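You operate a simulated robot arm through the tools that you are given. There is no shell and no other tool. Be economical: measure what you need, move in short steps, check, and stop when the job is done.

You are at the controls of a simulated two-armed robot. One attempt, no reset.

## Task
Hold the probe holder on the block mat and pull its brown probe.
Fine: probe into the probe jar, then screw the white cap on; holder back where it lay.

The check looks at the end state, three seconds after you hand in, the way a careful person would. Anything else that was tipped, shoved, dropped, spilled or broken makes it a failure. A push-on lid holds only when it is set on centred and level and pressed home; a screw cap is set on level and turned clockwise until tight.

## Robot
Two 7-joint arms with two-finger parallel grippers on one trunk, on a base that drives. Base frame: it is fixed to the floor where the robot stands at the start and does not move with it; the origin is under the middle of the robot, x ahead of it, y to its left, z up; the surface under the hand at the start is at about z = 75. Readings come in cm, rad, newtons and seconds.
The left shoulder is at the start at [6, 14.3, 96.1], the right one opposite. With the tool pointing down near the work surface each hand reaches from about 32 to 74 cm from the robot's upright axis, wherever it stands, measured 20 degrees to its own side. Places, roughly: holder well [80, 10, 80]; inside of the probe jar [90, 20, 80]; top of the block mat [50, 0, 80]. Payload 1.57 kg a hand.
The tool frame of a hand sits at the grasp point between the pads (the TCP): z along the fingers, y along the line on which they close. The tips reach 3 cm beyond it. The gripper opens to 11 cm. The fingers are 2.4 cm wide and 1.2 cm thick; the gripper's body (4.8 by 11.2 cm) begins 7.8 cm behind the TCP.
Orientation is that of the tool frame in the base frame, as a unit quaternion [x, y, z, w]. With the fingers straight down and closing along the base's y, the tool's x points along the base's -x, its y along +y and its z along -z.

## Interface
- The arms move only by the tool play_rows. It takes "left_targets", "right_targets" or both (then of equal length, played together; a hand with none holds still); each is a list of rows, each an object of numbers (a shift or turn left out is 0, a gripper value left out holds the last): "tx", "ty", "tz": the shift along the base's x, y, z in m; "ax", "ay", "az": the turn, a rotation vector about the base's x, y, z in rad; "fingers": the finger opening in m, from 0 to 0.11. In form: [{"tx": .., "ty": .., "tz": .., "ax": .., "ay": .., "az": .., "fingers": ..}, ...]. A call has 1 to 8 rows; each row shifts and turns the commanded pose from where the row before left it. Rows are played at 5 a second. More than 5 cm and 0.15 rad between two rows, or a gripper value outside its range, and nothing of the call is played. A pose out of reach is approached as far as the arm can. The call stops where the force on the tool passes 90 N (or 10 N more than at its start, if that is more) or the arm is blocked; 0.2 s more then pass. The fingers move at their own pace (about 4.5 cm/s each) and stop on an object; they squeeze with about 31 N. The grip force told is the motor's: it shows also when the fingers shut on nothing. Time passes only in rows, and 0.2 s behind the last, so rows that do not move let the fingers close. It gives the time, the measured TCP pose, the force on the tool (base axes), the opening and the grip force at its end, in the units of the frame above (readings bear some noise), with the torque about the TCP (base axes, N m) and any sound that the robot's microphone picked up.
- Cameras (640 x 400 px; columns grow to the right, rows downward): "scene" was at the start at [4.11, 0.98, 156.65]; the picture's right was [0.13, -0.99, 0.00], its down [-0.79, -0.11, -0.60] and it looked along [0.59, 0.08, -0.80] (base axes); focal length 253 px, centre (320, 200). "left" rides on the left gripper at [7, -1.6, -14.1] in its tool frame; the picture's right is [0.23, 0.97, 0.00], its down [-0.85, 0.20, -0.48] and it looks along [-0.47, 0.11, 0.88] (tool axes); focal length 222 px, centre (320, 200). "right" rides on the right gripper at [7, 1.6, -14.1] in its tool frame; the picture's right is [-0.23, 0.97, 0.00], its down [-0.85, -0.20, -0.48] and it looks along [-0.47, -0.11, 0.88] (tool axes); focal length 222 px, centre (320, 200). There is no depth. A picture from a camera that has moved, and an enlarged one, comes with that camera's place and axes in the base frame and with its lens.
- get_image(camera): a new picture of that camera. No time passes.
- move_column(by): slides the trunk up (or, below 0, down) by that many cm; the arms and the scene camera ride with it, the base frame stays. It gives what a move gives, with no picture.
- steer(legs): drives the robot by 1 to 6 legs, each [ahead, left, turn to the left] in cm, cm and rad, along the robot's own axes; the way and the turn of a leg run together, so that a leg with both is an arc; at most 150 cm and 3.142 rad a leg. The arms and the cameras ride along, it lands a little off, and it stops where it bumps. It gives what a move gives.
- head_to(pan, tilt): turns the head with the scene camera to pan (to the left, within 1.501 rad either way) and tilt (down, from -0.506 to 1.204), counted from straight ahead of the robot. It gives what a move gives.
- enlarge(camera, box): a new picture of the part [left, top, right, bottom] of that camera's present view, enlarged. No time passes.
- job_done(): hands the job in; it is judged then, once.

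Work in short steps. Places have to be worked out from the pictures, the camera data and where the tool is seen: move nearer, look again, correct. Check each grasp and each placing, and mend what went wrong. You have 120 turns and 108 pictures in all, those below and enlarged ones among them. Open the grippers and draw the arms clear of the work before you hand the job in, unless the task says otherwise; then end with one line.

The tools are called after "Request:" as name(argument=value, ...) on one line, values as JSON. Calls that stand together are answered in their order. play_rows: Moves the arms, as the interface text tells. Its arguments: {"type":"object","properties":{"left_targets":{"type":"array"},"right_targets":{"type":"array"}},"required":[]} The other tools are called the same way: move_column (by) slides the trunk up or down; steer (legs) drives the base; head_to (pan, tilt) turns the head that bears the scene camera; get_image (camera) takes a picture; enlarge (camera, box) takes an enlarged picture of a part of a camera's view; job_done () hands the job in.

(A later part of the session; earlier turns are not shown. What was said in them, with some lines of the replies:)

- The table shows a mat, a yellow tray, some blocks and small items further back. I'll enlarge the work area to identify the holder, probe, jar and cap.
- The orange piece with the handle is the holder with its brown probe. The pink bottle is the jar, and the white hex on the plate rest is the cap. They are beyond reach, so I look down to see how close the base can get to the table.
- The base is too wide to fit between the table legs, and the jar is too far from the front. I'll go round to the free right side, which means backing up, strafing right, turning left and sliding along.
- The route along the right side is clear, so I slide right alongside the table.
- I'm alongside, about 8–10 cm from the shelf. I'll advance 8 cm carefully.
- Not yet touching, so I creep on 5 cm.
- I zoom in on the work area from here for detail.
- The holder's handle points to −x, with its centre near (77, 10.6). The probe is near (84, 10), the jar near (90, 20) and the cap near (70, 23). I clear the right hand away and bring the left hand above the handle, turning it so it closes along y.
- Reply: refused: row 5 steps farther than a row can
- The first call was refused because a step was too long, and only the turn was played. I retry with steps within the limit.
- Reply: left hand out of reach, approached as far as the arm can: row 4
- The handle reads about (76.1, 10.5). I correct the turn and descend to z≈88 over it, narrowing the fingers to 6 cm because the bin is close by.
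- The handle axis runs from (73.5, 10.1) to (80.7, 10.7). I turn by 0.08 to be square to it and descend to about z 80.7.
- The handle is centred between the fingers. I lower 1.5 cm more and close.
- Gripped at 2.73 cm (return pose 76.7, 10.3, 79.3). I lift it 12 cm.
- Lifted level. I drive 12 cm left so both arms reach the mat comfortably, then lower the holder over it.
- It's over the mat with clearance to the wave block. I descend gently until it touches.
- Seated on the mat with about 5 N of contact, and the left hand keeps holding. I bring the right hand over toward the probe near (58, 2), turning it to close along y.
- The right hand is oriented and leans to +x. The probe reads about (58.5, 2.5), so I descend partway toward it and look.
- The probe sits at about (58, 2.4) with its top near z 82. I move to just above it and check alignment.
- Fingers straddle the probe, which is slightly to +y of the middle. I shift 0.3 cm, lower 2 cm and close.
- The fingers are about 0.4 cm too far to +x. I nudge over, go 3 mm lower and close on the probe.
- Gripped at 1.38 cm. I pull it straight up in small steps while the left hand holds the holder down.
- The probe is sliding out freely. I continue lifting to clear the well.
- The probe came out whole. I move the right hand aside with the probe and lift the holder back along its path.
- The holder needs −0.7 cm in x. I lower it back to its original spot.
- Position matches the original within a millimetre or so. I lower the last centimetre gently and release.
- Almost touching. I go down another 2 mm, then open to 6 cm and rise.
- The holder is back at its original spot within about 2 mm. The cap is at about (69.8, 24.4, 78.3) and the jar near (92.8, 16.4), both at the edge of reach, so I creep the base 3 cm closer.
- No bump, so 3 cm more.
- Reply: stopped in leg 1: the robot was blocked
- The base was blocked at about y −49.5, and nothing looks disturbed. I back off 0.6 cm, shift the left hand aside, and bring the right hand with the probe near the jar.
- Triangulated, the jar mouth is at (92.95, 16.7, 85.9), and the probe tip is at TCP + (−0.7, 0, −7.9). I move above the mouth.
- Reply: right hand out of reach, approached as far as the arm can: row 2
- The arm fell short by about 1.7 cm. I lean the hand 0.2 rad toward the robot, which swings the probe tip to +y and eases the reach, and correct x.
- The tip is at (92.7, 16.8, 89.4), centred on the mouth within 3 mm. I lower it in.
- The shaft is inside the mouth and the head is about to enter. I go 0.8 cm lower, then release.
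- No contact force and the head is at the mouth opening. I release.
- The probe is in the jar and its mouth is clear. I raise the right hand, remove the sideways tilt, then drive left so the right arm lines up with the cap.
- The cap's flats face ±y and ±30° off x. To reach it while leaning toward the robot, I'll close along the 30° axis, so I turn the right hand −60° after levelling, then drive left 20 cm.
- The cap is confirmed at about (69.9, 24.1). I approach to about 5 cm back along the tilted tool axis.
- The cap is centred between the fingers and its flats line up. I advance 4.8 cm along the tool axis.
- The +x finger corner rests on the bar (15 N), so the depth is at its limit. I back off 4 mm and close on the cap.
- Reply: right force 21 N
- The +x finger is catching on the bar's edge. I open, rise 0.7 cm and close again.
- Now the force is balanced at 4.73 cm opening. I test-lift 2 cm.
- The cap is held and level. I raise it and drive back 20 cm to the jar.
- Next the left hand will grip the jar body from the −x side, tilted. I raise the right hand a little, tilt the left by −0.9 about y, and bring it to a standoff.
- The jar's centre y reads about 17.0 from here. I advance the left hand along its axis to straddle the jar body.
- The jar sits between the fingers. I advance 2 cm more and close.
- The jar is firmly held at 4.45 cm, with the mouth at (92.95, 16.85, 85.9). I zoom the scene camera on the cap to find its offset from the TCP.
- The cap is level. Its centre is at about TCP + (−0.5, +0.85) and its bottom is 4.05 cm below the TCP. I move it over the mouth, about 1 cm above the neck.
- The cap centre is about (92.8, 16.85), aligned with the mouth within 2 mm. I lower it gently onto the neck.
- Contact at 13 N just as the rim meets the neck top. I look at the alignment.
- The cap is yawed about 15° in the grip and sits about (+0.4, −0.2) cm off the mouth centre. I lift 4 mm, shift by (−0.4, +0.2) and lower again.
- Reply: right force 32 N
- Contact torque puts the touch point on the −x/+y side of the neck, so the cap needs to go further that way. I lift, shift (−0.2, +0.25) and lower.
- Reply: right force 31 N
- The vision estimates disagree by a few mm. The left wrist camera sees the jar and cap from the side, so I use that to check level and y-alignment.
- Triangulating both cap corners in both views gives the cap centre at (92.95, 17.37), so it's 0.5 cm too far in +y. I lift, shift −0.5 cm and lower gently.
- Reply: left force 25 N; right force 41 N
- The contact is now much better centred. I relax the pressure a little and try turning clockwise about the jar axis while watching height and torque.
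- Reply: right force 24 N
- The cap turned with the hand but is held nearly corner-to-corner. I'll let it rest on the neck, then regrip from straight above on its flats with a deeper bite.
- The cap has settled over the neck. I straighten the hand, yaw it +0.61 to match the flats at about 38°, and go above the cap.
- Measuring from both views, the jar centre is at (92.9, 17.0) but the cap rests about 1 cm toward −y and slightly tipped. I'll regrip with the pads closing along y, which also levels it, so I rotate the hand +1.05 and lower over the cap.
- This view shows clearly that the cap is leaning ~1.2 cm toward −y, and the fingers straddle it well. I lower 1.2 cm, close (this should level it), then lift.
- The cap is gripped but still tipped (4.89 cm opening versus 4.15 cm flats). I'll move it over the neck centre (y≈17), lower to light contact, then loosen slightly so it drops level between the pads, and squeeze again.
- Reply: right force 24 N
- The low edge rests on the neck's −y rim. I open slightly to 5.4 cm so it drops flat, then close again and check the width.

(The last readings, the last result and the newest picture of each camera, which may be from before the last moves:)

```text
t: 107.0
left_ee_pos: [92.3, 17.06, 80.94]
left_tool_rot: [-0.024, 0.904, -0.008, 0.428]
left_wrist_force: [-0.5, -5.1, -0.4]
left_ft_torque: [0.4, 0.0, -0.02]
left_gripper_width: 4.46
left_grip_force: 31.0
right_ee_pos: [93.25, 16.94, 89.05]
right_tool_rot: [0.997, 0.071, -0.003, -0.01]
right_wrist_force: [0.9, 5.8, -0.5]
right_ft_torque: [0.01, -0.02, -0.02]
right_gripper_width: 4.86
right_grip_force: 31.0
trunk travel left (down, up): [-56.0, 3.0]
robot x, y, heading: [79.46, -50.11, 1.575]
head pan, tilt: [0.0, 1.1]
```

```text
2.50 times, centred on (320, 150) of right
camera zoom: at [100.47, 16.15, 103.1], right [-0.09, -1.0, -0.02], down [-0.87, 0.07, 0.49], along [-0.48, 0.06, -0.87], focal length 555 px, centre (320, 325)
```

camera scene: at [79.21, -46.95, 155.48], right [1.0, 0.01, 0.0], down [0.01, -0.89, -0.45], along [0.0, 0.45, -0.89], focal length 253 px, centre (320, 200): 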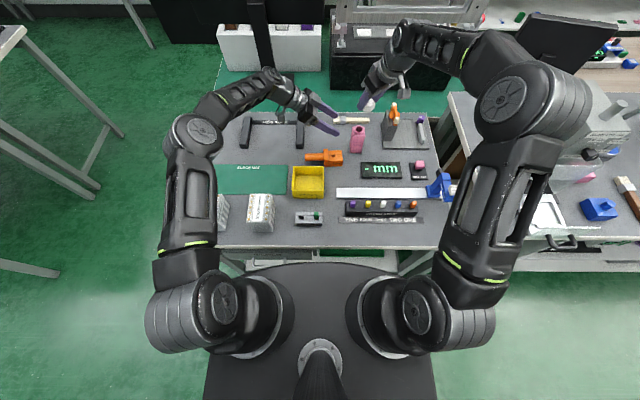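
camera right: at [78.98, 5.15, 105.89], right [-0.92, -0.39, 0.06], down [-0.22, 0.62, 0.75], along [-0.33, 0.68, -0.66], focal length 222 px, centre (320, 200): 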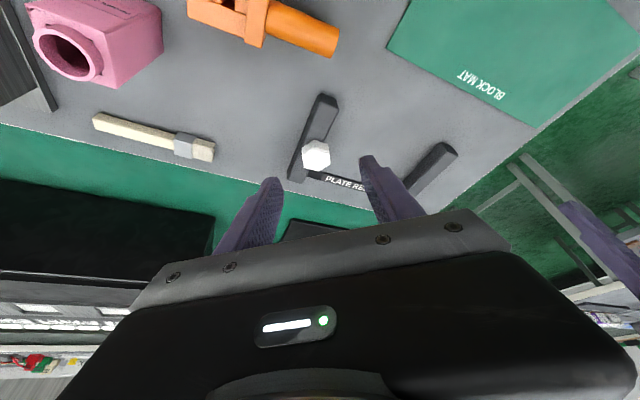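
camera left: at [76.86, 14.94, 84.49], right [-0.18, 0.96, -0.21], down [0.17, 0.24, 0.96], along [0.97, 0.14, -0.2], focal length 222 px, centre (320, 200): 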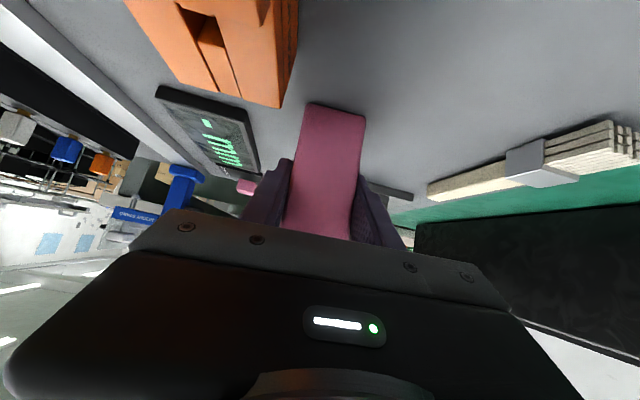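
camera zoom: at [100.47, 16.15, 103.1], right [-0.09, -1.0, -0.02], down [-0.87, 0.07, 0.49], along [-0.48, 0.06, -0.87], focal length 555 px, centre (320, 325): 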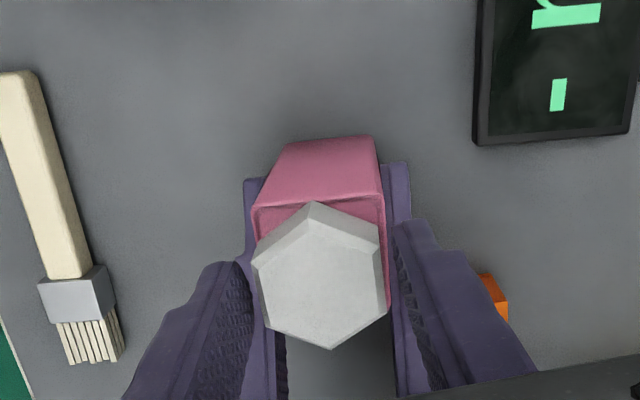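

The cap now sits level and centred (about 93.05, 17.05) with negligible residual force. I press lightly and turn clockwise, watching whether it threads.

Request:
play_rows(right_targets=[{"tz": -0.003}, {}])

Request:
play_rows(right_targets=[{"az": -0.145}, {"az": -0.145}, {"az": -0.145}, {"az": -0.145}, {"az": -0.145}, {"az": -0.145}, {}])

Request:
enlarge(camera="right", box=[240, 70, 400, 230])

```text
t: 107.6
left_ee_pos: [92.31, 16.98, 80.86]
left_tool_rot: [-0.024, 0.904, -0.008, 0.427]
left_wrist_force: [1.4, -0.1, -7.6]
left_ft_torque: [0.44, -0.14, -0.01]
left_gripper_width: 4.45
left_grip_force: 31.0
right_ee_pos: [93.13, 17.04, 88.83]
right_tool_rot: [0.997, 0.071, -0.003, -0.011]
right_wrist_force: [1.0, 1.8, 12.8]
right_ft_torque: [-0.11, 0.02, -0.01]
right_gripper_width: 4.83
right_grip_force: 30.9
trunk travel left (down, up): [-56.0, 3.0]
robot x, y, heading: [79.22, -50.29, 1.58]
head pan, tilt: [0.0, 1.1]
```

```text
t: 109.2
left_ee_pos: [92.13, 16.85, 80.93]
left_tool_rot: [-0.024, 0.904, -0.009, 0.428]
left_wrist_force: [3.2, 6.7, -17.3]
left_ft_torque: [-0.1, 0.29, 0.04]
left_gripper_width: 4.46
left_grip_force: 31.3
right_ee_pos: [93.1, 16.95, 88.55]
right_tool_rot: [0.935, -0.356, 0.001, -0.009]
right_wrist_force: [-3.2, -7.6, 18.3]
right_ft_torque: [-0.5, 0.07, 0.01]
right_gripper_width: 4.82
right_grip_force: 30.8
trunk travel left (down, up): [-56.0, 3.0]
robot x, y, heading: [79.24, -50.38, 1.574]
head pan, tilt: [0.0, 1.1]
```

```text
2.50 times, centred on (320, 150) of right
camera zoom: at [97.15, 10.85, 102.84], right [-0.82, -0.58, -0.02], down [-0.51, 0.71, 0.49], along [-0.27, 0.41, -0.87], focal length 555 px, centre (320, 325)
```

zoom: 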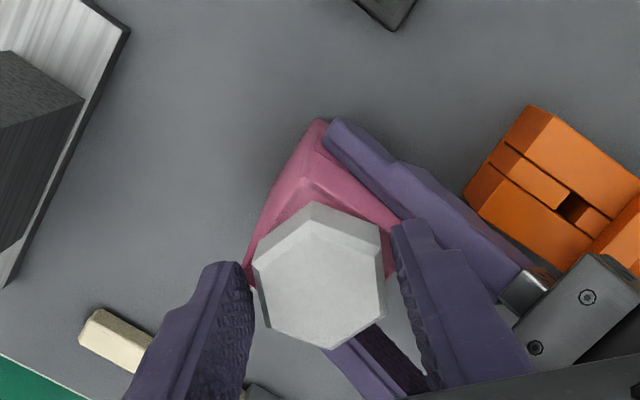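

Triangulating the cap top from the two hand views gives (93.02, 17.1, 87.25). Its bottom is therefore about 0.6 cm below the neck rim, so it's on the neck. I keep turning clockwise with light follow-down.

Request:
play_rows(right_targets=[{"az": -0.149}, {"az": -0.149, "tz": -0.0005}, {"az": -0.149}, {"az": -0.149, "tz": -0.0005}, {"az": -0.149}, {"az": -0.149, "tz": -0.0005}, {"az": -0.149}, {}])

```text
t: 111.0
left_ee_pos: [92.28, 16.85, 81.08]
left_tool_rot: [-0.023, 0.903, -0.009, 0.43]
left_wrist_force: [12.2, 12.2, -15.2]
left_ft_torque: [-0.34, 0.54, 0.14]
left_gripper_width: 4.44
left_grip_force: 30.9
right_ee_pos: [93.08, 16.98, 88.56]
right_tool_rot: [-0.633, 0.774, -0.005, 0.007]
right_wrist_force: [-12.9, -10.5, 16.0]
right_ft_torque: [-0.38, 0.5, 0.02]
right_gripper_width: 4.79
right_grip_force: 31.1
trunk travel left (down, up): [-56.0, 3.0]
robot x, y, heading: [79.21, -50.24, 1.578]
head pan, tilt: [0.0, 1.1]
```

The lateral force shows the neck is constraining the cap, with its axis about (92.9, 16.87). I recentre, open, rotate back +120°, and regrip for another stroke.

Request:
play_rows(right_targets=[{"tx": -0.002, "ty": -0.0012}, {"fingers": 0.065}, {}, {"az": 0.149}, {"az": 0.149}, {"az": 0.149}, {"az": 0.149}, {"az": 0.149}])

Request:
play_rows(right_targets=[{"az": 0.149}, {"az": 0.149}, {"az": 0.149}, {"az": 0.149}, {"az": 0.149}, {"az": 0.149}, {"az": 0.149}, {"az": 0.149}])

Request:
enlarge(camera="right", box=[240, 70, 400, 230])

```text
t: 112.8
left_ee_pos: [92.1, 16.99, 80.93]
left_tool_rot: [-0.023, 0.904, -0.01, 0.428]
left_wrist_force: [-11.1, -5.1, 2.8]
left_ft_torque: [0.78, -1.08, 0.16]
left_gripper_width: 4.45
left_grip_force: 31.1
right_ee_pos: [92.99, 16.88, 88.44]
right_tool_rot: [0.872, -0.489, 0.003, -0.01]
right_wrist_force: [10.8, 6.2, 0.3]
right_ft_torque: [-0.07, 0.2, -0.14]
right_gripper_width: 5.34
right_grip_force: 0.0
trunk travel left (down, up): [-56.0, 3.0]
robot x, y, heading: [79.55, -50.62, 1.574]
head pan, tilt: [0.0, 1.1]
```

```text
t: 114.6
left_ee_pos: [92.28, 16.93, 80.98]
left_tool_rot: [-0.024, 0.904, -0.008, 0.428]
left_wrist_force: [0.8, 0.4, 2.7]
left_ft_torque: [0.0, -0.18, -0.06]
left_gripper_width: 4.43
left_grip_force: 30.8
right_ee_pos: [92.93, 16.87, 88.48]
right_tool_rot: [0.996, 0.085, -0.003, -0.01]
right_wrist_force: [-0.5, 0.7, -0.3]
right_ft_torque: [-0.01, 0.0, -0.01]
right_gripper_width: 6.49
right_grip_force: 0.1
trunk travel left (down, up): [-56.0, 3.0]
robot x, y, heading: [79.2, -50.4, 1.579]
head pan, tilt: [0.0, 1.1]
```

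```text
2.50 times, centred on (320, 150) of right
camera zoom: at [100.32, 16.17, 102.66], right [-0.06, -1.0, -0.02], down [-0.87, 0.04, 0.49], along [-0.48, 0.04, -0.87], focal length 555 px, centre (320, 325)
```

zoom: 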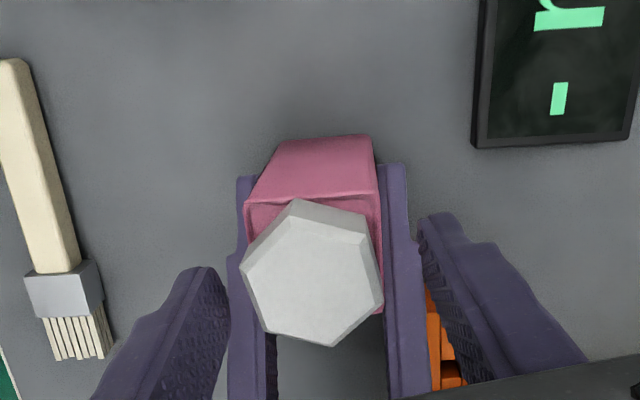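

The flats line up with the fingers again. I noted the fingers bumped the left hand's fingers when wide open near the end of the long stroke, so I'll use 60° strokes. I close, press lightly and turn.

Request:
play_rows(right_targets=[{"fingers": 0.0}, {}, {}, {"tz": -0.002}, {}])

Request:
play_rows(right_targets=[{"az": -0.149}, {"az": -0.149}, {"az": -0.149}, {"az": -0.149}, {"az": -0.149}, {"az": -0.149}, {"az": -0.149}, {}])

```text
t: 115.8
left_ee_pos: [92.15, 16.72, 80.92]
left_tool_rot: [-0.024, 0.903, -0.008, 0.428]
left_wrist_force: [0.1, -8.0, 1.4]
left_ft_torque: [0.82, -0.23, -0.02]
left_gripper_width: 4.48
left_grip_force: 31.4
right_ee_pos: [93.07, 16.87, 88.58]
right_tool_rot: [0.996, 0.083, -0.003, -0.01]
right_wrist_force: [-1.6, 9.3, 7.4]
right_ft_torque: [0.2, -0.01, -0.02]
right_gripper_width: 4.9
right_grip_force: 30.9
trunk travel left (down, up): [-56.0, 3.0]
robot x, y, heading: [79.54, -50.57, 1.577]
head pan, tilt: [0.0, 1.1]
```

```text
t: 117.6
left_ee_pos: [92.2, 16.74, 81.06]
left_tool_rot: [-0.023, 0.904, -0.01, 0.428]
left_wrist_force: [-4.4, -20.1, -1.9]
left_ft_torque: [1.02, -0.22, -0.2]
left_gripper_width: 4.47
left_grip_force: 31.1
right_ee_pos: [93.12, 16.95, 88.38]
right_tool_rot: [0.905, -0.425, 0.001, -0.012]
right_wrist_force: [4.5, 18.4, 3.9]
right_ft_torque: [0.32, -0.12, 0.0]
right_gripper_width: 4.87
right_grip_force: 31.5
trunk travel left (down, up): [-56.0, 3.0]
robot x, y, heading: [79.41, -50.8, 1.58]
head pan, tilt: [0.0, 1.1]
```

Width stays near 4.87 with no tightening torque, so the cap may still be skewed. I check with a scene zoom.

Request:
enlarge(camera="scene", box=[345, 110, 385, 140])

```text
13.33 times, centred on (365, 125) of scene
camera zoom: at [79.17, -47.1, 155.47], right [1.0, 0.01, 0.0], down [0.01, -0.89, -0.45], along [0.0, 0.45, -0.89], focal length 3374 px, centre (-280, 1200)
```

zoom: 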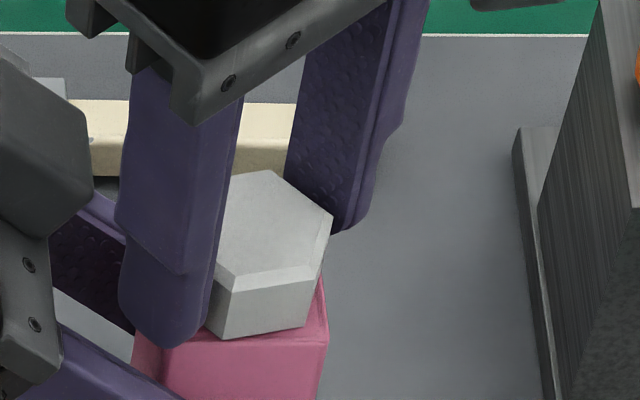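

The cap looks level and gripped on its flats, close to the shoulder. I null the side force (+y), press harder, and read the contact.

Request:
play_rows(right_targets=[{"ty": 0.003, "tx": 0.0005}, {}, {"tz": -0.002}, {"tz": -0.002}, {}])

```text
t: 118.8
left_ee_pos: [92.04, 16.93, 81.07]
left_tool_rot: [-0.024, 0.904, -0.007, 0.427]
left_wrist_force: [4.5, 10.3, -23.4]
left_ft_torque: [0.4, -0.3, 0.02]
left_gripper_width: 4.44
left_grip_force: 30.8
right_ee_pos: [92.9, 17.2, 88.15]
right_tool_rot: [0.906, -0.424, 0.001, -0.009]
right_wrist_force: [-1.9, -9.1, 39.3]
right_ft_torque: [-0.69, 0.25, 0.04]
right_gripper_width: 4.88
right_grip_force: 30.9
trunk travel left (down, up): [-56.0, 3.0]
robot x, y, heading: [79.63, -50.22, 1.58]
head pan, tilt: [0.0, 1.1]
```

Contact is now near the centre of the neck, so it's seated flat. I turn another 60° under this pressure.

Request:
play_rows(right_targets=[{"az": -0.149}, {"az": -0.149}, {"az": -0.149}, {"az": -0.149}])

Request:
play_rows(right_targets=[{"az": -0.149}, {"az": -0.149}, {"az": -0.149}, {}])

```text
t: 119.8
left_ee_pos: [92.12, 16.93, 81.09]
left_tool_rot: [-0.024, 0.903, -0.008, 0.429]
left_wrist_force: [0.4, 10.2, -14.9]
left_ft_torque: [0.2, 0.29, 0.22]
left_gripper_width: 4.45
left_grip_force: 30.7
right_ee_pos: [93.05, 17.22, 88.0]
right_tool_rot: [0.741, -0.672, 0.004, -0.01]
right_wrist_force: [-5.7, -8.7, 29.3]
right_ft_torque: [-0.36, 0.31, -0.03]
right_gripper_width: 4.9
right_grip_force: 31.2
trunk travel left (down, up): [-56.0, 3.0]
robot x, y, heading: [79.59, -50.15, 1.577]
head pan, tilt: [0.0, 1.1]
```

```text
t: 120.8
left_ee_pos: [92.3, 16.89, 81.1]
left_tool_rot: [-0.022, 0.903, -0.009, 0.428]
left_wrist_force: [-3.3, 4.3, 3.0]
left_ft_torque: [0.12, -0.24, -1.54]
left_gripper_width: 4.89
left_grip_force: 31.0
right_ee_pos: [93.05, 17.11, 87.78]
right_tool_rot: [-0.572, 0.82, -0.007, 0.008]
right_wrist_force: [0.3, -3.6, 3.0]
right_ft_torque: [-0.23, 0.06, 1.6]
right_gripper_width: 5.13
right_grip_force: 31.0
trunk travel left (down, up): [-56.0, 3.0]
robot x, y, heading: [79.5, -50.21, 1.582]
head pan, tilt: [0.0, 1.1]
```

The cap drew down and the turning torque rose to 1.6 N·m against the left hand, so it is tightening. I release and lift to inspect.

Request:
play_rows(right_targets=[{"fingers": 0.055}, {}, {"tz": 0.02}, {"tz": 0.03, "fingers": 0.065}, {"tz": 0.02}, {}])

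Request:
enlarge(camera="scene", box=[345, 110, 385, 140])

Request:
enlarge(camera="right", box=[220, 60, 420, 260])

```text
t: 122.2
left_ee_pos: [92.25, 16.78, 80.88]
left_tool_rot: [-0.023, 0.904, -0.01, 0.427]
left_wrist_force: [0.7, 0.2, -1.7]
left_ft_torque: [0.01, 0.01, -0.01]
left_gripper_width: 4.47
left_grip_force: 30.8
right_ee_pos: [93.01, 17.29, 95.0]
right_tool_rot: [-0.574, 0.819, -0.006, 0.007]
right_wrist_force: [-0.2, 0.0, 0.2]
right_ft_torque: [-0.01, 0.01, -0.01]
right_gripper_width: 6.51
right_grip_force: 0.1
trunk travel left (down, up): [-56.0, 3.0]
robot x, y, heading: [79.31, -50.45, 1.578]
head pan, tilt: [0.0, 1.1]
```

```text
13.33 times, centred on (365, 125) of scene
camera zoom: at [79.18, -46.99, 155.47], right [1.0, 0.01, 0.0], down [0.01, -0.89, -0.45], along [0.0, 0.45, -0.89], focal length 3374 px, centre (-280, 1200)
```

zoom: 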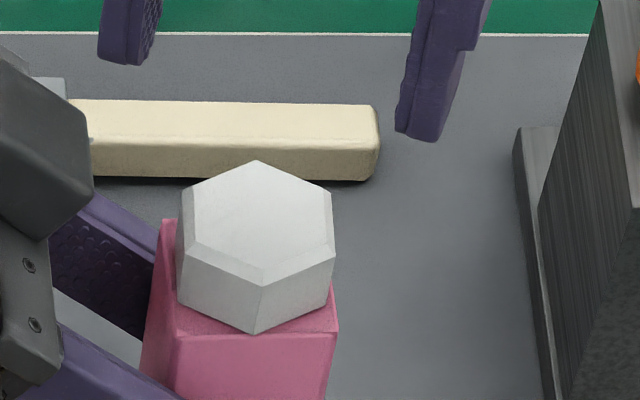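

```text
2.00 times, centred on (320, 160) of right
camera zoom: at [88.84, 11.21, 109.02], right [-0.84, 0.55, -0.02], down [0.47, 0.74, 0.49], along [0.28, 0.4, -0.87], focal length 444 px, centre (320, 280)
```

zoom: 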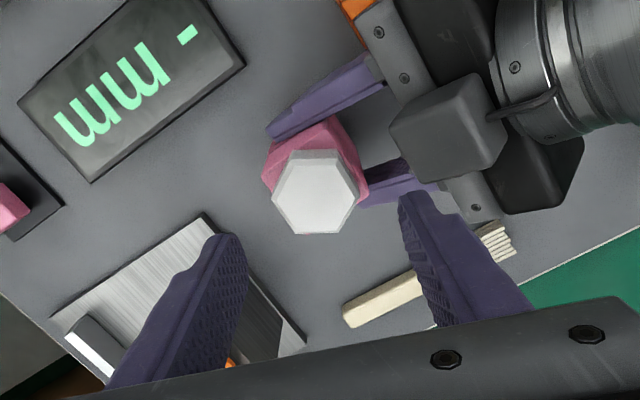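

The cap is level, centred and seated by the shoulder. I regrip on flats at u≈61° and do another tightening stroke to confirm it's tight.

Request:
play_rows(right_targets=[{"az": 0.141}, {"az": 0.141}, {"az": 0.141}, {"az": 0.141}, {"az": 0.141}, {"az": 0.141}, {"az": 0.141}, {"az": 0.141}])

Request:
play_rows(right_targets=[{"az": 0.141}, {"az": 0.141}, {"tz": -0.03, "tx": 0.0015, "ty": -0.001}, {"tz": -0.03}, {"tz": -0.01}, {}])

Request:
play_rows(right_targets=[{"fingers": 0.0}, {}, {}, {}, {"tz": -0.001}, {}])

```text
t: 124.0
left_ee_pos: [92.23, 16.92, 81.0]
left_tool_rot: [-0.024, 0.903, -0.009, 0.428]
left_wrist_force: [-0.8, 0.0, -0.4]
left_ft_torque: [0.02, -0.01, 0.01]
left_gripper_width: 4.44
left_grip_force: 31.3
right_ee_pos: [93.03, 17.17, 94.89]
right_tool_rot: [0.923, -0.384, 0.001, -0.011]
right_wrist_force: [0.0, 0.1, 0.5]
right_ft_torque: [0.0, -0.01, 0.01]
right_gripper_width: 6.5
right_grip_force: 0.1
trunk travel left (down, up): [-56.0, 3.0]
robot x, y, heading: [79.41, -49.72, 1.581]
head pan, tilt: [0.0, 1.1]
```

```text
t: 125.4
left_ee_pos: [92.17, 16.99, 80.93]
left_tool_rot: [-0.023, 0.903, -0.009, 0.428]
left_wrist_force: [0.7, 0.2, -1.8]
left_ft_torque: [0.0, 0.03, 0.03]
left_gripper_width: 4.48
left_grip_force: 31.3
right_ee_pos: [93.18, 17.03, 87.84]
right_tool_rot: [0.968, -0.252, 0.0, -0.01]
right_wrist_force: [0.4, 0.4, 0.5]
right_ft_torque: [-0.02, -0.04, 0.01]
right_gripper_width: 6.52
right_grip_force: 0.1
trunk travel left (down, up): [-56.0, 3.0]
robot x, y, heading: [79.57, -50.24, 1.584]
head pan, tilt: [0.0, 1.1]
```

```text
t: 126.8
left_ee_pos: [92.13, 16.84, 80.88]
left_tool_rot: [-0.023, 0.904, -0.009, 0.427]
left_wrist_force: [-0.6, 0.3, -3.8]
left_ft_torque: [0.02, -0.12, -0.41]
left_gripper_width: 4.47
left_grip_force: 31.5
right_ee_pos: [93.34, 17.2, 87.88]
right_tool_rot: [0.968, -0.251, 0.0, -0.01]
right_wrist_force: [0.3, -0.8, 2.5]
right_ft_torque: [-0.1, 0.11, 0.39]
right_gripper_width: 6.06
right_grip_force: 31.2
trunk travel left (down, up): [-56.0, 3.0]
robot x, y, heading: [79.44, -50.45, 1.576]
head pan, tilt: [0.0, 1.1]
```

Width 6.06 equals the jar's corner extent, so the fingertips are squeezing the jar shoulder rather than the cap. I open, rise 0.9 cm and regrip.

Request:
play_rows(right_targets=[{"fingers": 0.068}, {}, {"tz": 0.009}, {}, {"fingers": 0.0}, {}, {}, {}])

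```text
t: 128.6
left_ee_pos: [92.32, 16.84, 80.78]
left_tool_rot: [-0.023, 0.903, -0.009, 0.429]
left_wrist_force: [-1.7, -4.3, -0.1]
left_ft_torque: [0.34, -0.14, -0.06]
left_gripper_width: 4.46
left_grip_force: 30.9
right_ee_pos: [93.27, 17.1, 88.77]
right_tool_rot: [0.968, -0.253, 0.0, -0.01]
right_wrist_force: [2.7, 5.3, -0.6]
right_ft_torque: [-0.01, 0.0, 0.0]
right_gripper_width: 4.88
right_grip_force: 31.3
trunk travel left (down, up): [-56.0, 3.0]
robot x, y, heading: [79.6, -50.49, 1.582]
head pan, tilt: [0.0, 1.1]
```

Now it's on the flats at 4.88 cm. I turn clockwise in a short batch and watch the torque.

Request:
play_rows(right_targets=[{"az": -0.1}, {"az": -0.1}, {"az": -0.1}])

```text
t: 129.4
left_ee_pos: [92.15, 16.9, 80.95]
left_tool_rot: [-0.023, 0.904, -0.009, 0.428]
left_wrist_force: [-2.9, -6.8, -0.3]
left_ft_torque: [0.42, 0.2, -0.08]
left_gripper_width: 4.46
left_grip_force: 31.0
right_ee_pos: [93.24, 17.03, 88.76]
right_tool_rot: [0.918, -0.396, 0.002, -0.01]
right_wrist_force: [2.9, 5.7, -1.5]
right_ft_torque: [0.03, -0.4, 0.02]
right_gripper_width: 4.86
right_grip_force: 30.7
trunk travel left (down, up): [-56.0, 3.0]
robot x, y, heading: [79.69, -49.92, 1.584]
head pan, tilt: [0.0, 1.1]
```

No torque yet, so the earlier peak came from the fingertips on the jar shoulder, and the cap needs more turning. I keep going at this height.

Request:
play_rows(right_targets=[{"az": -0.149}, {"az": -0.149}, {"az": -0.149}, {"az": -0.149}, {"az": -0.149}, {}])

```text
t: 130.8
left_ee_pos: [92.27, 16.96, 80.98]
left_tool_rot: [-0.025, 0.903, -0.007, 0.429]
left_wrist_force: [-6.2, -2.2, -2.2]
left_ft_torque: [0.16, -0.4, -0.66]
left_gripper_width: 4.46
left_grip_force: 31.0
right_ee_pos: [93.31, 17.15, 88.7]
right_tool_rot: [0.712, -0.702, 0.005, -0.008]
right_wrist_force: [6.5, 2.4, 0.3]
right_ft_torque: [0.03, -0.01, 0.62]
right_gripper_width: 4.86
right_grip_force: 30.3
trunk travel left (down, up): [-56.0, 3.0]
robot x, y, heading: [79.63, -50.68, 1.577]
head pan, tilt: [0.0, 1.1]
```

Torque is now 0.62 N·m with the grip on the cap, so it's tightening for real. I turn a bit more.

Request:
play_rows(right_targets=[{"az": -0.1}, {"az": -0.1}, {}])

```text
t: 131.6
left_ee_pos: [92.21, 16.98, 80.79]
left_tool_rot: [-0.025, 0.903, -0.008, 0.428]
left_wrist_force: [-7.8, -1.8, -1.5]
left_ft_torque: [0.1, -0.47, -0.3]
left_gripper_width: 4.46
left_grip_force: 30.8
right_ee_pos: [93.25, 17.04, 88.75]
right_tool_rot: [-0.639, 0.769, -0.006, 0.007]
right_wrist_force: [7.3, 1.6, 1.3]
right_ft_torque: [-0.01, -0.05, 0.28]
right_gripper_width: 4.71
right_grip_force: 31.3
trunk travel left (down, up): [-56.0, 3.0]
robot x, y, heading: [79.53, -50.41, 1.577]
head pan, tilt: [0.0, 1.1]
```

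The grip width changed to 4.71, so the fingers may have slipped round the tight cap. I look at it from both cameras.

Request:
enlarge(camera="scene", box=[345, 110, 385, 140])

Request:
enlarge(camera="right", box=[240, 70, 400, 230])

```text
13.33 times, centred on (365, 125) of scene
camera zoom: at [79.19, -47.01, 155.48], right [1.0, 0.01, 0.0], down [0.01, -0.89, -0.45], along [0.0, 0.45, -0.89], focal length 3374 px, centre (-280, 1200)
```

zoom: 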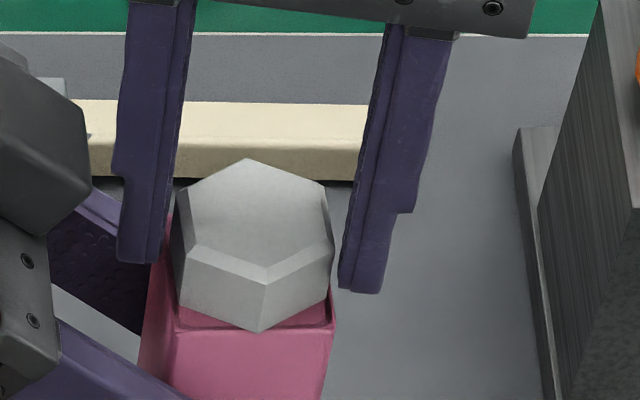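

```text
2.50 times, centred on (320, 150) of right
camera zoom: at [90.08, 10.5, 102.83], right [-0.92, 0.4, -0.02], down [0.34, 0.8, 0.49], along [0.21, 0.44, -0.87], focal length 555 px, centre (320, 325)
```

zoom: 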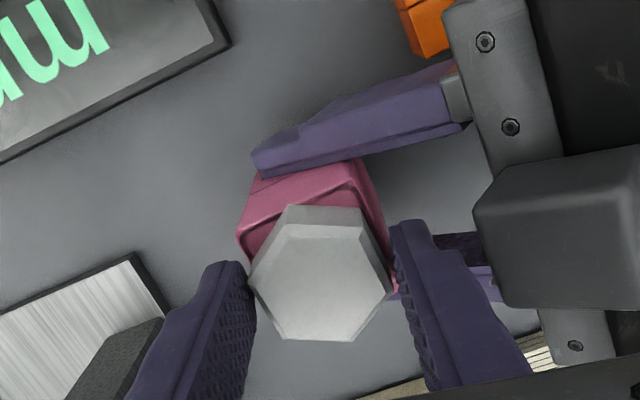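

The cap is level and well seated. The hand is about 12° off its flats, so I open slightly, realign to u≈1° and regrip.

Request:
play_rows(right_targets=[{"fingers": 0.053}, {}, {"az": 0.1, "tx": 0.002}, {"az": 0.1}, {"tz": -0.002}, {"fingers": 0.0}, {}, {}])

```text
t: 133.4
left_ee_pos: [92.31, 17.02, 80.99]
left_tool_rot: [-0.024, 0.904, -0.009, 0.428]
left_wrist_force: [5.6, 1.1, -2.2]
left_ft_torque: [-0.03, 0.07, -0.02]
left_gripper_width: 4.45
left_grip_force: 31.4
right_ee_pos: [93.36, 17.11, 88.52]
right_tool_rot: [0.713, -0.701, 0.005, -0.008]
right_wrist_force: [-4.7, -1.4, 1.2]
right_ft_torque: [-0.06, 0.36, -0.01]
right_gripper_width: 4.84
right_grip_force: 31.2
trunk travel left (down, up): [-56.0, 3.0]
robot x, y, heading: [79.63, -50.4, 1.578]
head pan, tilt: [0.0, 1.1]
```

Flats grip again (4.84 cm, zero torque). I test tightness with a small clockwise turn.

Request:
play_rows(right_targets=[{"az": -0.06}, {"az": -0.06}, {}])

```text
t: 134.2
left_ee_pos: [92.06, 16.88, 80.97]
left_tool_rot: [-0.023, 0.904, -0.01, 0.428]
left_wrist_force: [8.1, 3.0, -2.3]
left_ft_torque: [0.02, 0.21, -0.46]
left_gripper_width: 4.46
left_grip_force: 31.0
right_ee_pos: [93.37, 17.1, 88.53]
right_tool_rot: [-0.67, 0.742, -0.006, 0.007]
right_wrist_force: [-8.0, -3.5, 0.6]
right_ft_torque: [-0.27, 0.39, 0.45]
right_gripper_width: 4.76
right_grip_force: 30.7
trunk travel left (down, up): [-56.0, 3.0]
robot x, y, heading: [79.31, -50.13, 1.577]
head pan, tilt: [0.0, 1.1]
```

Resistance rises immediately to 0.45 N·m before the fingers begin to slip, so the cap is at its stop and tight. I release it and lift the right hand clear.

Request:
play_rows(right_targets=[{"az": 0.1}, {"fingers": 0.053}, {}, {"tz": 0.02}, {"tz": 0.04}, {"tz": 0.04, "ty": -0.02}, {"ty": -0.04}, {"ty": -0.04}])

Request:
play_rows(left_targets=[{"fingers": 0.075}, {}, {}, {"tx": -0.025, "tz": 0.0205}, {"tx": -0.025, "tz": 0.0205}, {"tx": -0.025, "tz": 0.0205}, {"tx": -0.025, "tz": 0.0205}, {"tx": -0.02, "tz": 0.03}])

Request:
enlarge(camera="scene", box=[335, 105, 395, 155])

Request:
get_image(camera="scene")

```text
t: 136.0
left_ee_pos: [92.28, 16.96, 80.96]
left_tool_rot: [-0.024, 0.903, -0.008, 0.428]
left_wrist_force: [-0.1, 1.3, -0.1]
left_ft_torque: [-0.02, 0.04, -0.03]
left_gripper_width: 4.44
left_grip_force: 30.9
right_ee_pos: [93.38, 6.9, 98.63]
right_tool_rot: [-0.706, 0.708, -0.005, 0.009]
right_wrist_force: [0.4, 0.6, 0.5]
right_ft_torque: [0.0, 0.05, -0.03]
right_gripper_width: 5.29
right_grip_force: 0.0
trunk travel left (down, up): [-56.0, 3.0]
robot x, y, heading: [79.42, -50.24, 1.576]
head pan, tilt: [0.0, 1.1]
```

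```text
t: 137.8
left_ee_pos: [80.0, 16.95, 92.15]
left_tool_rot: [-0.024, 0.903, -0.009, 0.429]
left_wrist_force: [-0.2, -0.1, 0.5]
left_ft_torque: [-0.03, 0.01, 0.02]
left_gripper_width: 7.5
left_grip_force: 0.1
right_ee_pos: [93.3, 6.99, 98.64]
right_tool_rot: [-0.706, 0.708, -0.005, 0.009]
right_wrist_force: [0.2, 0.1, 0.6]
right_ft_torque: [-0.01, 0.0, -0.01]
right_gripper_width: 5.29
right_grip_force: 0.1
trunk travel left (down, up): [-56.0, 3.0]
robot x, y, heading: [79.22, -50.56, 1.575]
head pan, tilt: [0.0, 1.1]
```

```text
8.00 times, centred on (365, 130) of scene
camera zoom: at [79.15, -47.08, 155.47], right [1.0, 0.01, 0.0], down [0.01, -0.89, -0.45], along [0.0, 0.45, -0.89], focal length 2024 px, centre (-40, 760)
```

zoom: 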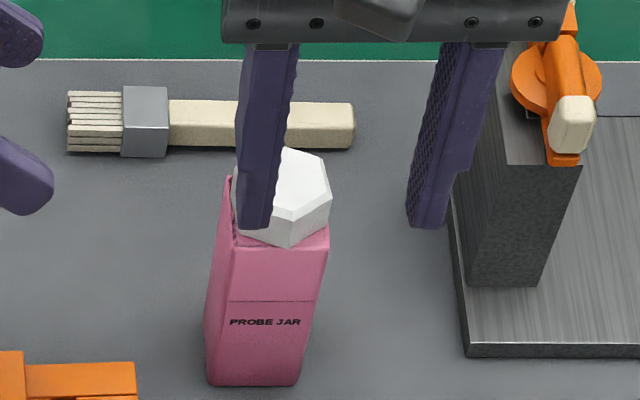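

```text
7 pictures are left
camera scene: at [79.15, -47.08, 155.47], right [1.0, 0.01, 0.0], down [0.01, -0.89, -0.45], along [0.0, 0.45, -0.89], focal length 253 px, centre (320, 200)
```

scene: 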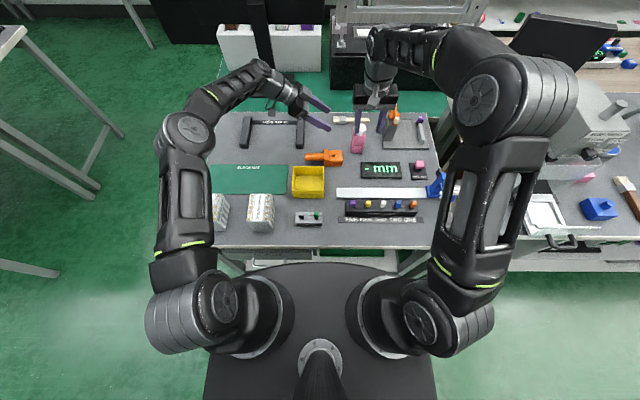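

The jar stands upright. I draw both hands further clear and inspect the cap unobstructed.

Request:
play_rows(left_targets=[{"tx": -0.03, "tz": 0.03}, {"tx": -0.03, "tz": 0.03}, {"ty": -0.04}, {"ty": -0.04}, {}], right_targets=[{"tz": 0.04}, {"tz": 0.03, "ty": -0.02}, {"ty": -0.045}, {"ty": -0.045}, {"ty": -0.045}])

Request:
enlarge(camera="scene", box=[340, 110, 390, 155])

Request:
get_image(camera="right")

```text
t: 139.0
left_ee_pos: [74.1, 8.82, 98.21]
left_tool_rot: [-0.024, 0.904, -0.007, 0.428]
left_wrist_force: [-0.3, 0.7, -0.9]
left_ft_torque: [0.0, 0.02, -0.01]
left_gripper_width: 7.48
left_grip_force: 0.0
right_ee_pos: [93.37, -8.52, 105.47]
right_tool_rot: [-0.705, 0.709, -0.005, 0.008]
right_wrist_force: [-0.4, 0.0, -0.5]
right_ft_torque: [-0.03, 0.02, 0.02]
right_gripper_width: 5.27
right_grip_force: 0.0
trunk travel left (down, up): [-56.0, 3.0]
robot x, y, heading: [79.63, -50.31, 1.577]
head pan, tilt: [0.0, 1.1]
```

```text
8.89 times, centred on (365, 132) of scene
camera zoom: at [79.22, -47.12, 155.48], right [1.0, 0.01, 0.0], down [0.01, -0.89, -0.45], along [0.0, 0.45, -0.89], focal length 2249 px, centre (-80, 800)
```

zoom: 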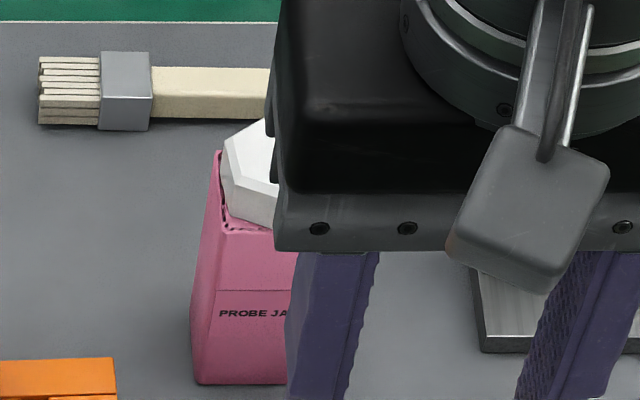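

```text
5 pictures are left
camera right: at [91.5, -15.6, 119.65], right [-0.97, 0.23, -0.02], down [0.19, 0.85, 0.49], along [0.13, 0.47, -0.87], focal length 222 px, centre (320, 200)
```

right: 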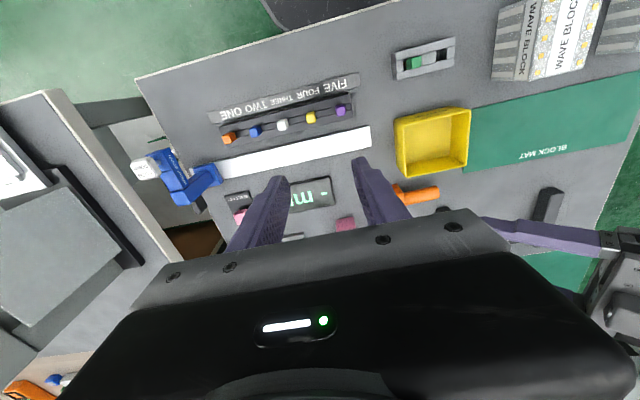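

The right hand blocks the view; I move it to +x and look again.

Request:
play_rows(right_targets=[{"tx": 0.045}, {"tx": 0.045}, {"tx": 0.045}, {"tx": 0.03}, {}])

Request:
enlarge(camera="scene", box=[345, 110, 385, 150])

```text
t: 140.2
left_ee_pos: [74.15, 9.03, 98.09]
left_tool_rot: [-0.023, 0.904, -0.01, 0.428]
left_wrist_force: [-0.2, -0.3, 0.8]
left_ft_torque: [0.0, 0.0, 0.02]
left_gripper_width: 7.51
left_grip_force: 0.1
right_ee_pos: [109.96, -8.3, 105.48]
right_tool_rot: [-0.706, 0.708, -0.005, 0.008]
right_wrist_force: [0.2, 0.1, -1.1]
right_ft_torque: [-0.02, -0.03, -0.01]
right_gripper_width: 5.3
right_grip_force: 0.1
trunk travel left (down, up): [-56.0, 3.0]
robot x, y, heading: [79.27, -50.31, 1.574]
head pan, tilt: [0.0, 1.1]
```

```text
10.00 times, centred on (365, 130) of scene
camera zoom: at [79.17, -47.04, 155.48], right [1.0, 0.01, 0.0], down [0.01, -0.89, -0.45], along [0.0, 0.45, -0.89], focal length 2530 px, centre (-130, 900)
```

zoom: 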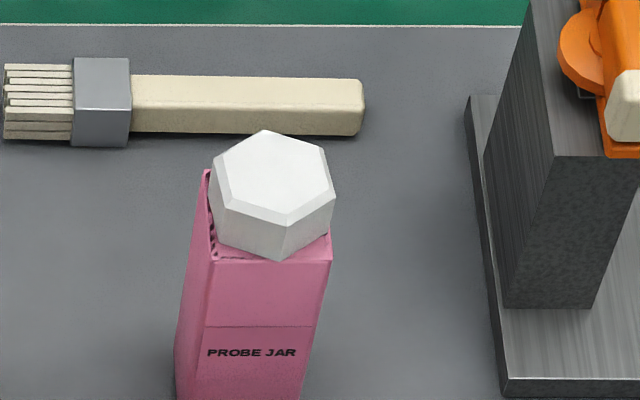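

I zoom tighter to verify the cap is level and seated.

Request:
enlarge(camera="scene", box=[350, 119, 374, 143])

```text
16.00 times, centred on (362, 131) of scene
camera zoom: at [79.17, -47.04, 155.48], right [1.0, 0.01, 0.0], down [0.01, -0.89, -0.45], along [0.0, 0.45, -0.89], focal length 4048 px, centre (-352, 1304)
```

zoom: 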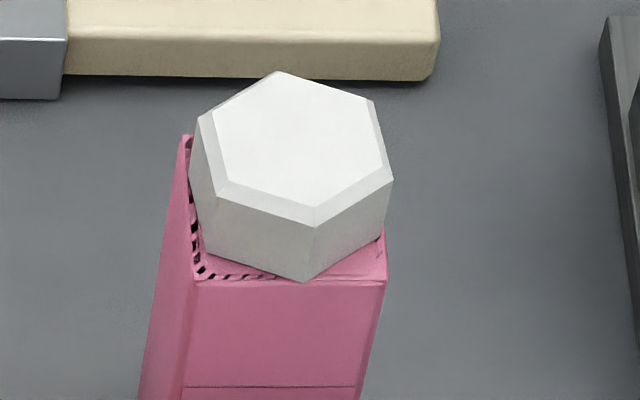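

The cap is level, centred and down on the shoulder. I retract the left hand fully and compare the left part of the table with the earlier view.

Request:
play_rows(left_targets=[{"tz": 0.04, "ty": -0.03}, {"tz": 0.03, "ty": -0.04}, {"ty": -0.045}, {"ty": -0.045, "tx": -0.02}, {"tx": -0.045}, {}])

Request:
enlarge(camera="scene", box=[260, 90, 380, 190])

```text
t: 141.6
left_ee_pos: [67.82, -7.03, 105.28]
left_tool_rot: [-0.024, 0.903, -0.009, 0.429]
left_wrist_force: [0.0, 0.0, -0.4]
left_ft_torque: [-0.03, 0.04, -0.01]
left_gripper_width: 7.5
left_grip_force: 0.2
right_ee_pos: [109.85, -8.37, 105.5]
right_tool_rot: [-0.705, 0.709, -0.004, 0.009]
right_wrist_force: [-0.4, -0.6, -0.4]
right_ft_torque: [0.0, 0.01, 0.0]
right_gripper_width: 5.32
right_grip_force: 0.2
trunk travel left (down, up): [-56.0, 3.0]
robot x, y, heading: [79.59, -50.11, 1.574]
head pan, tilt: [0.0, 1.1]
```

```text
4.00 times, centred on (320, 140) of scene
camera zoom: at [79.25, -47.08, 155.48], right [1.0, 0.01, 0.0], down [0.01, -0.89, -0.45], along [0.0, 0.45, -0.89], focal length 1012 px, centre (320, 440)
```

zoom: 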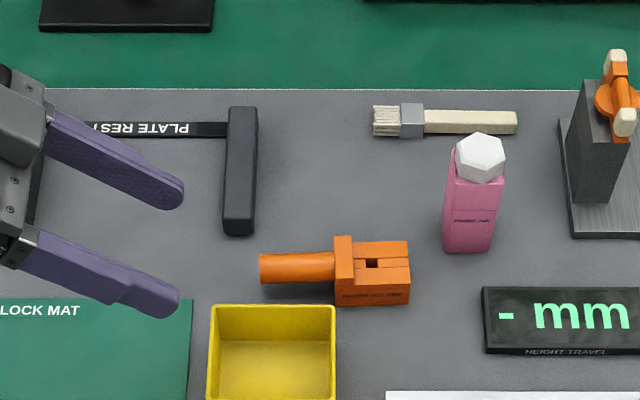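

The plate rest, holder, jar and surrounding items are all where they were. The probe is in the jar, the cap is tight, and both hands are open and clear, so I hand in.

Request:
job_done()

```text
The job is handed in.
```

The brown probe is in the probe jar with the white cap screwed on tight and level. The holder is back where it lay to within about 2 mm, and both hands are open and clear.
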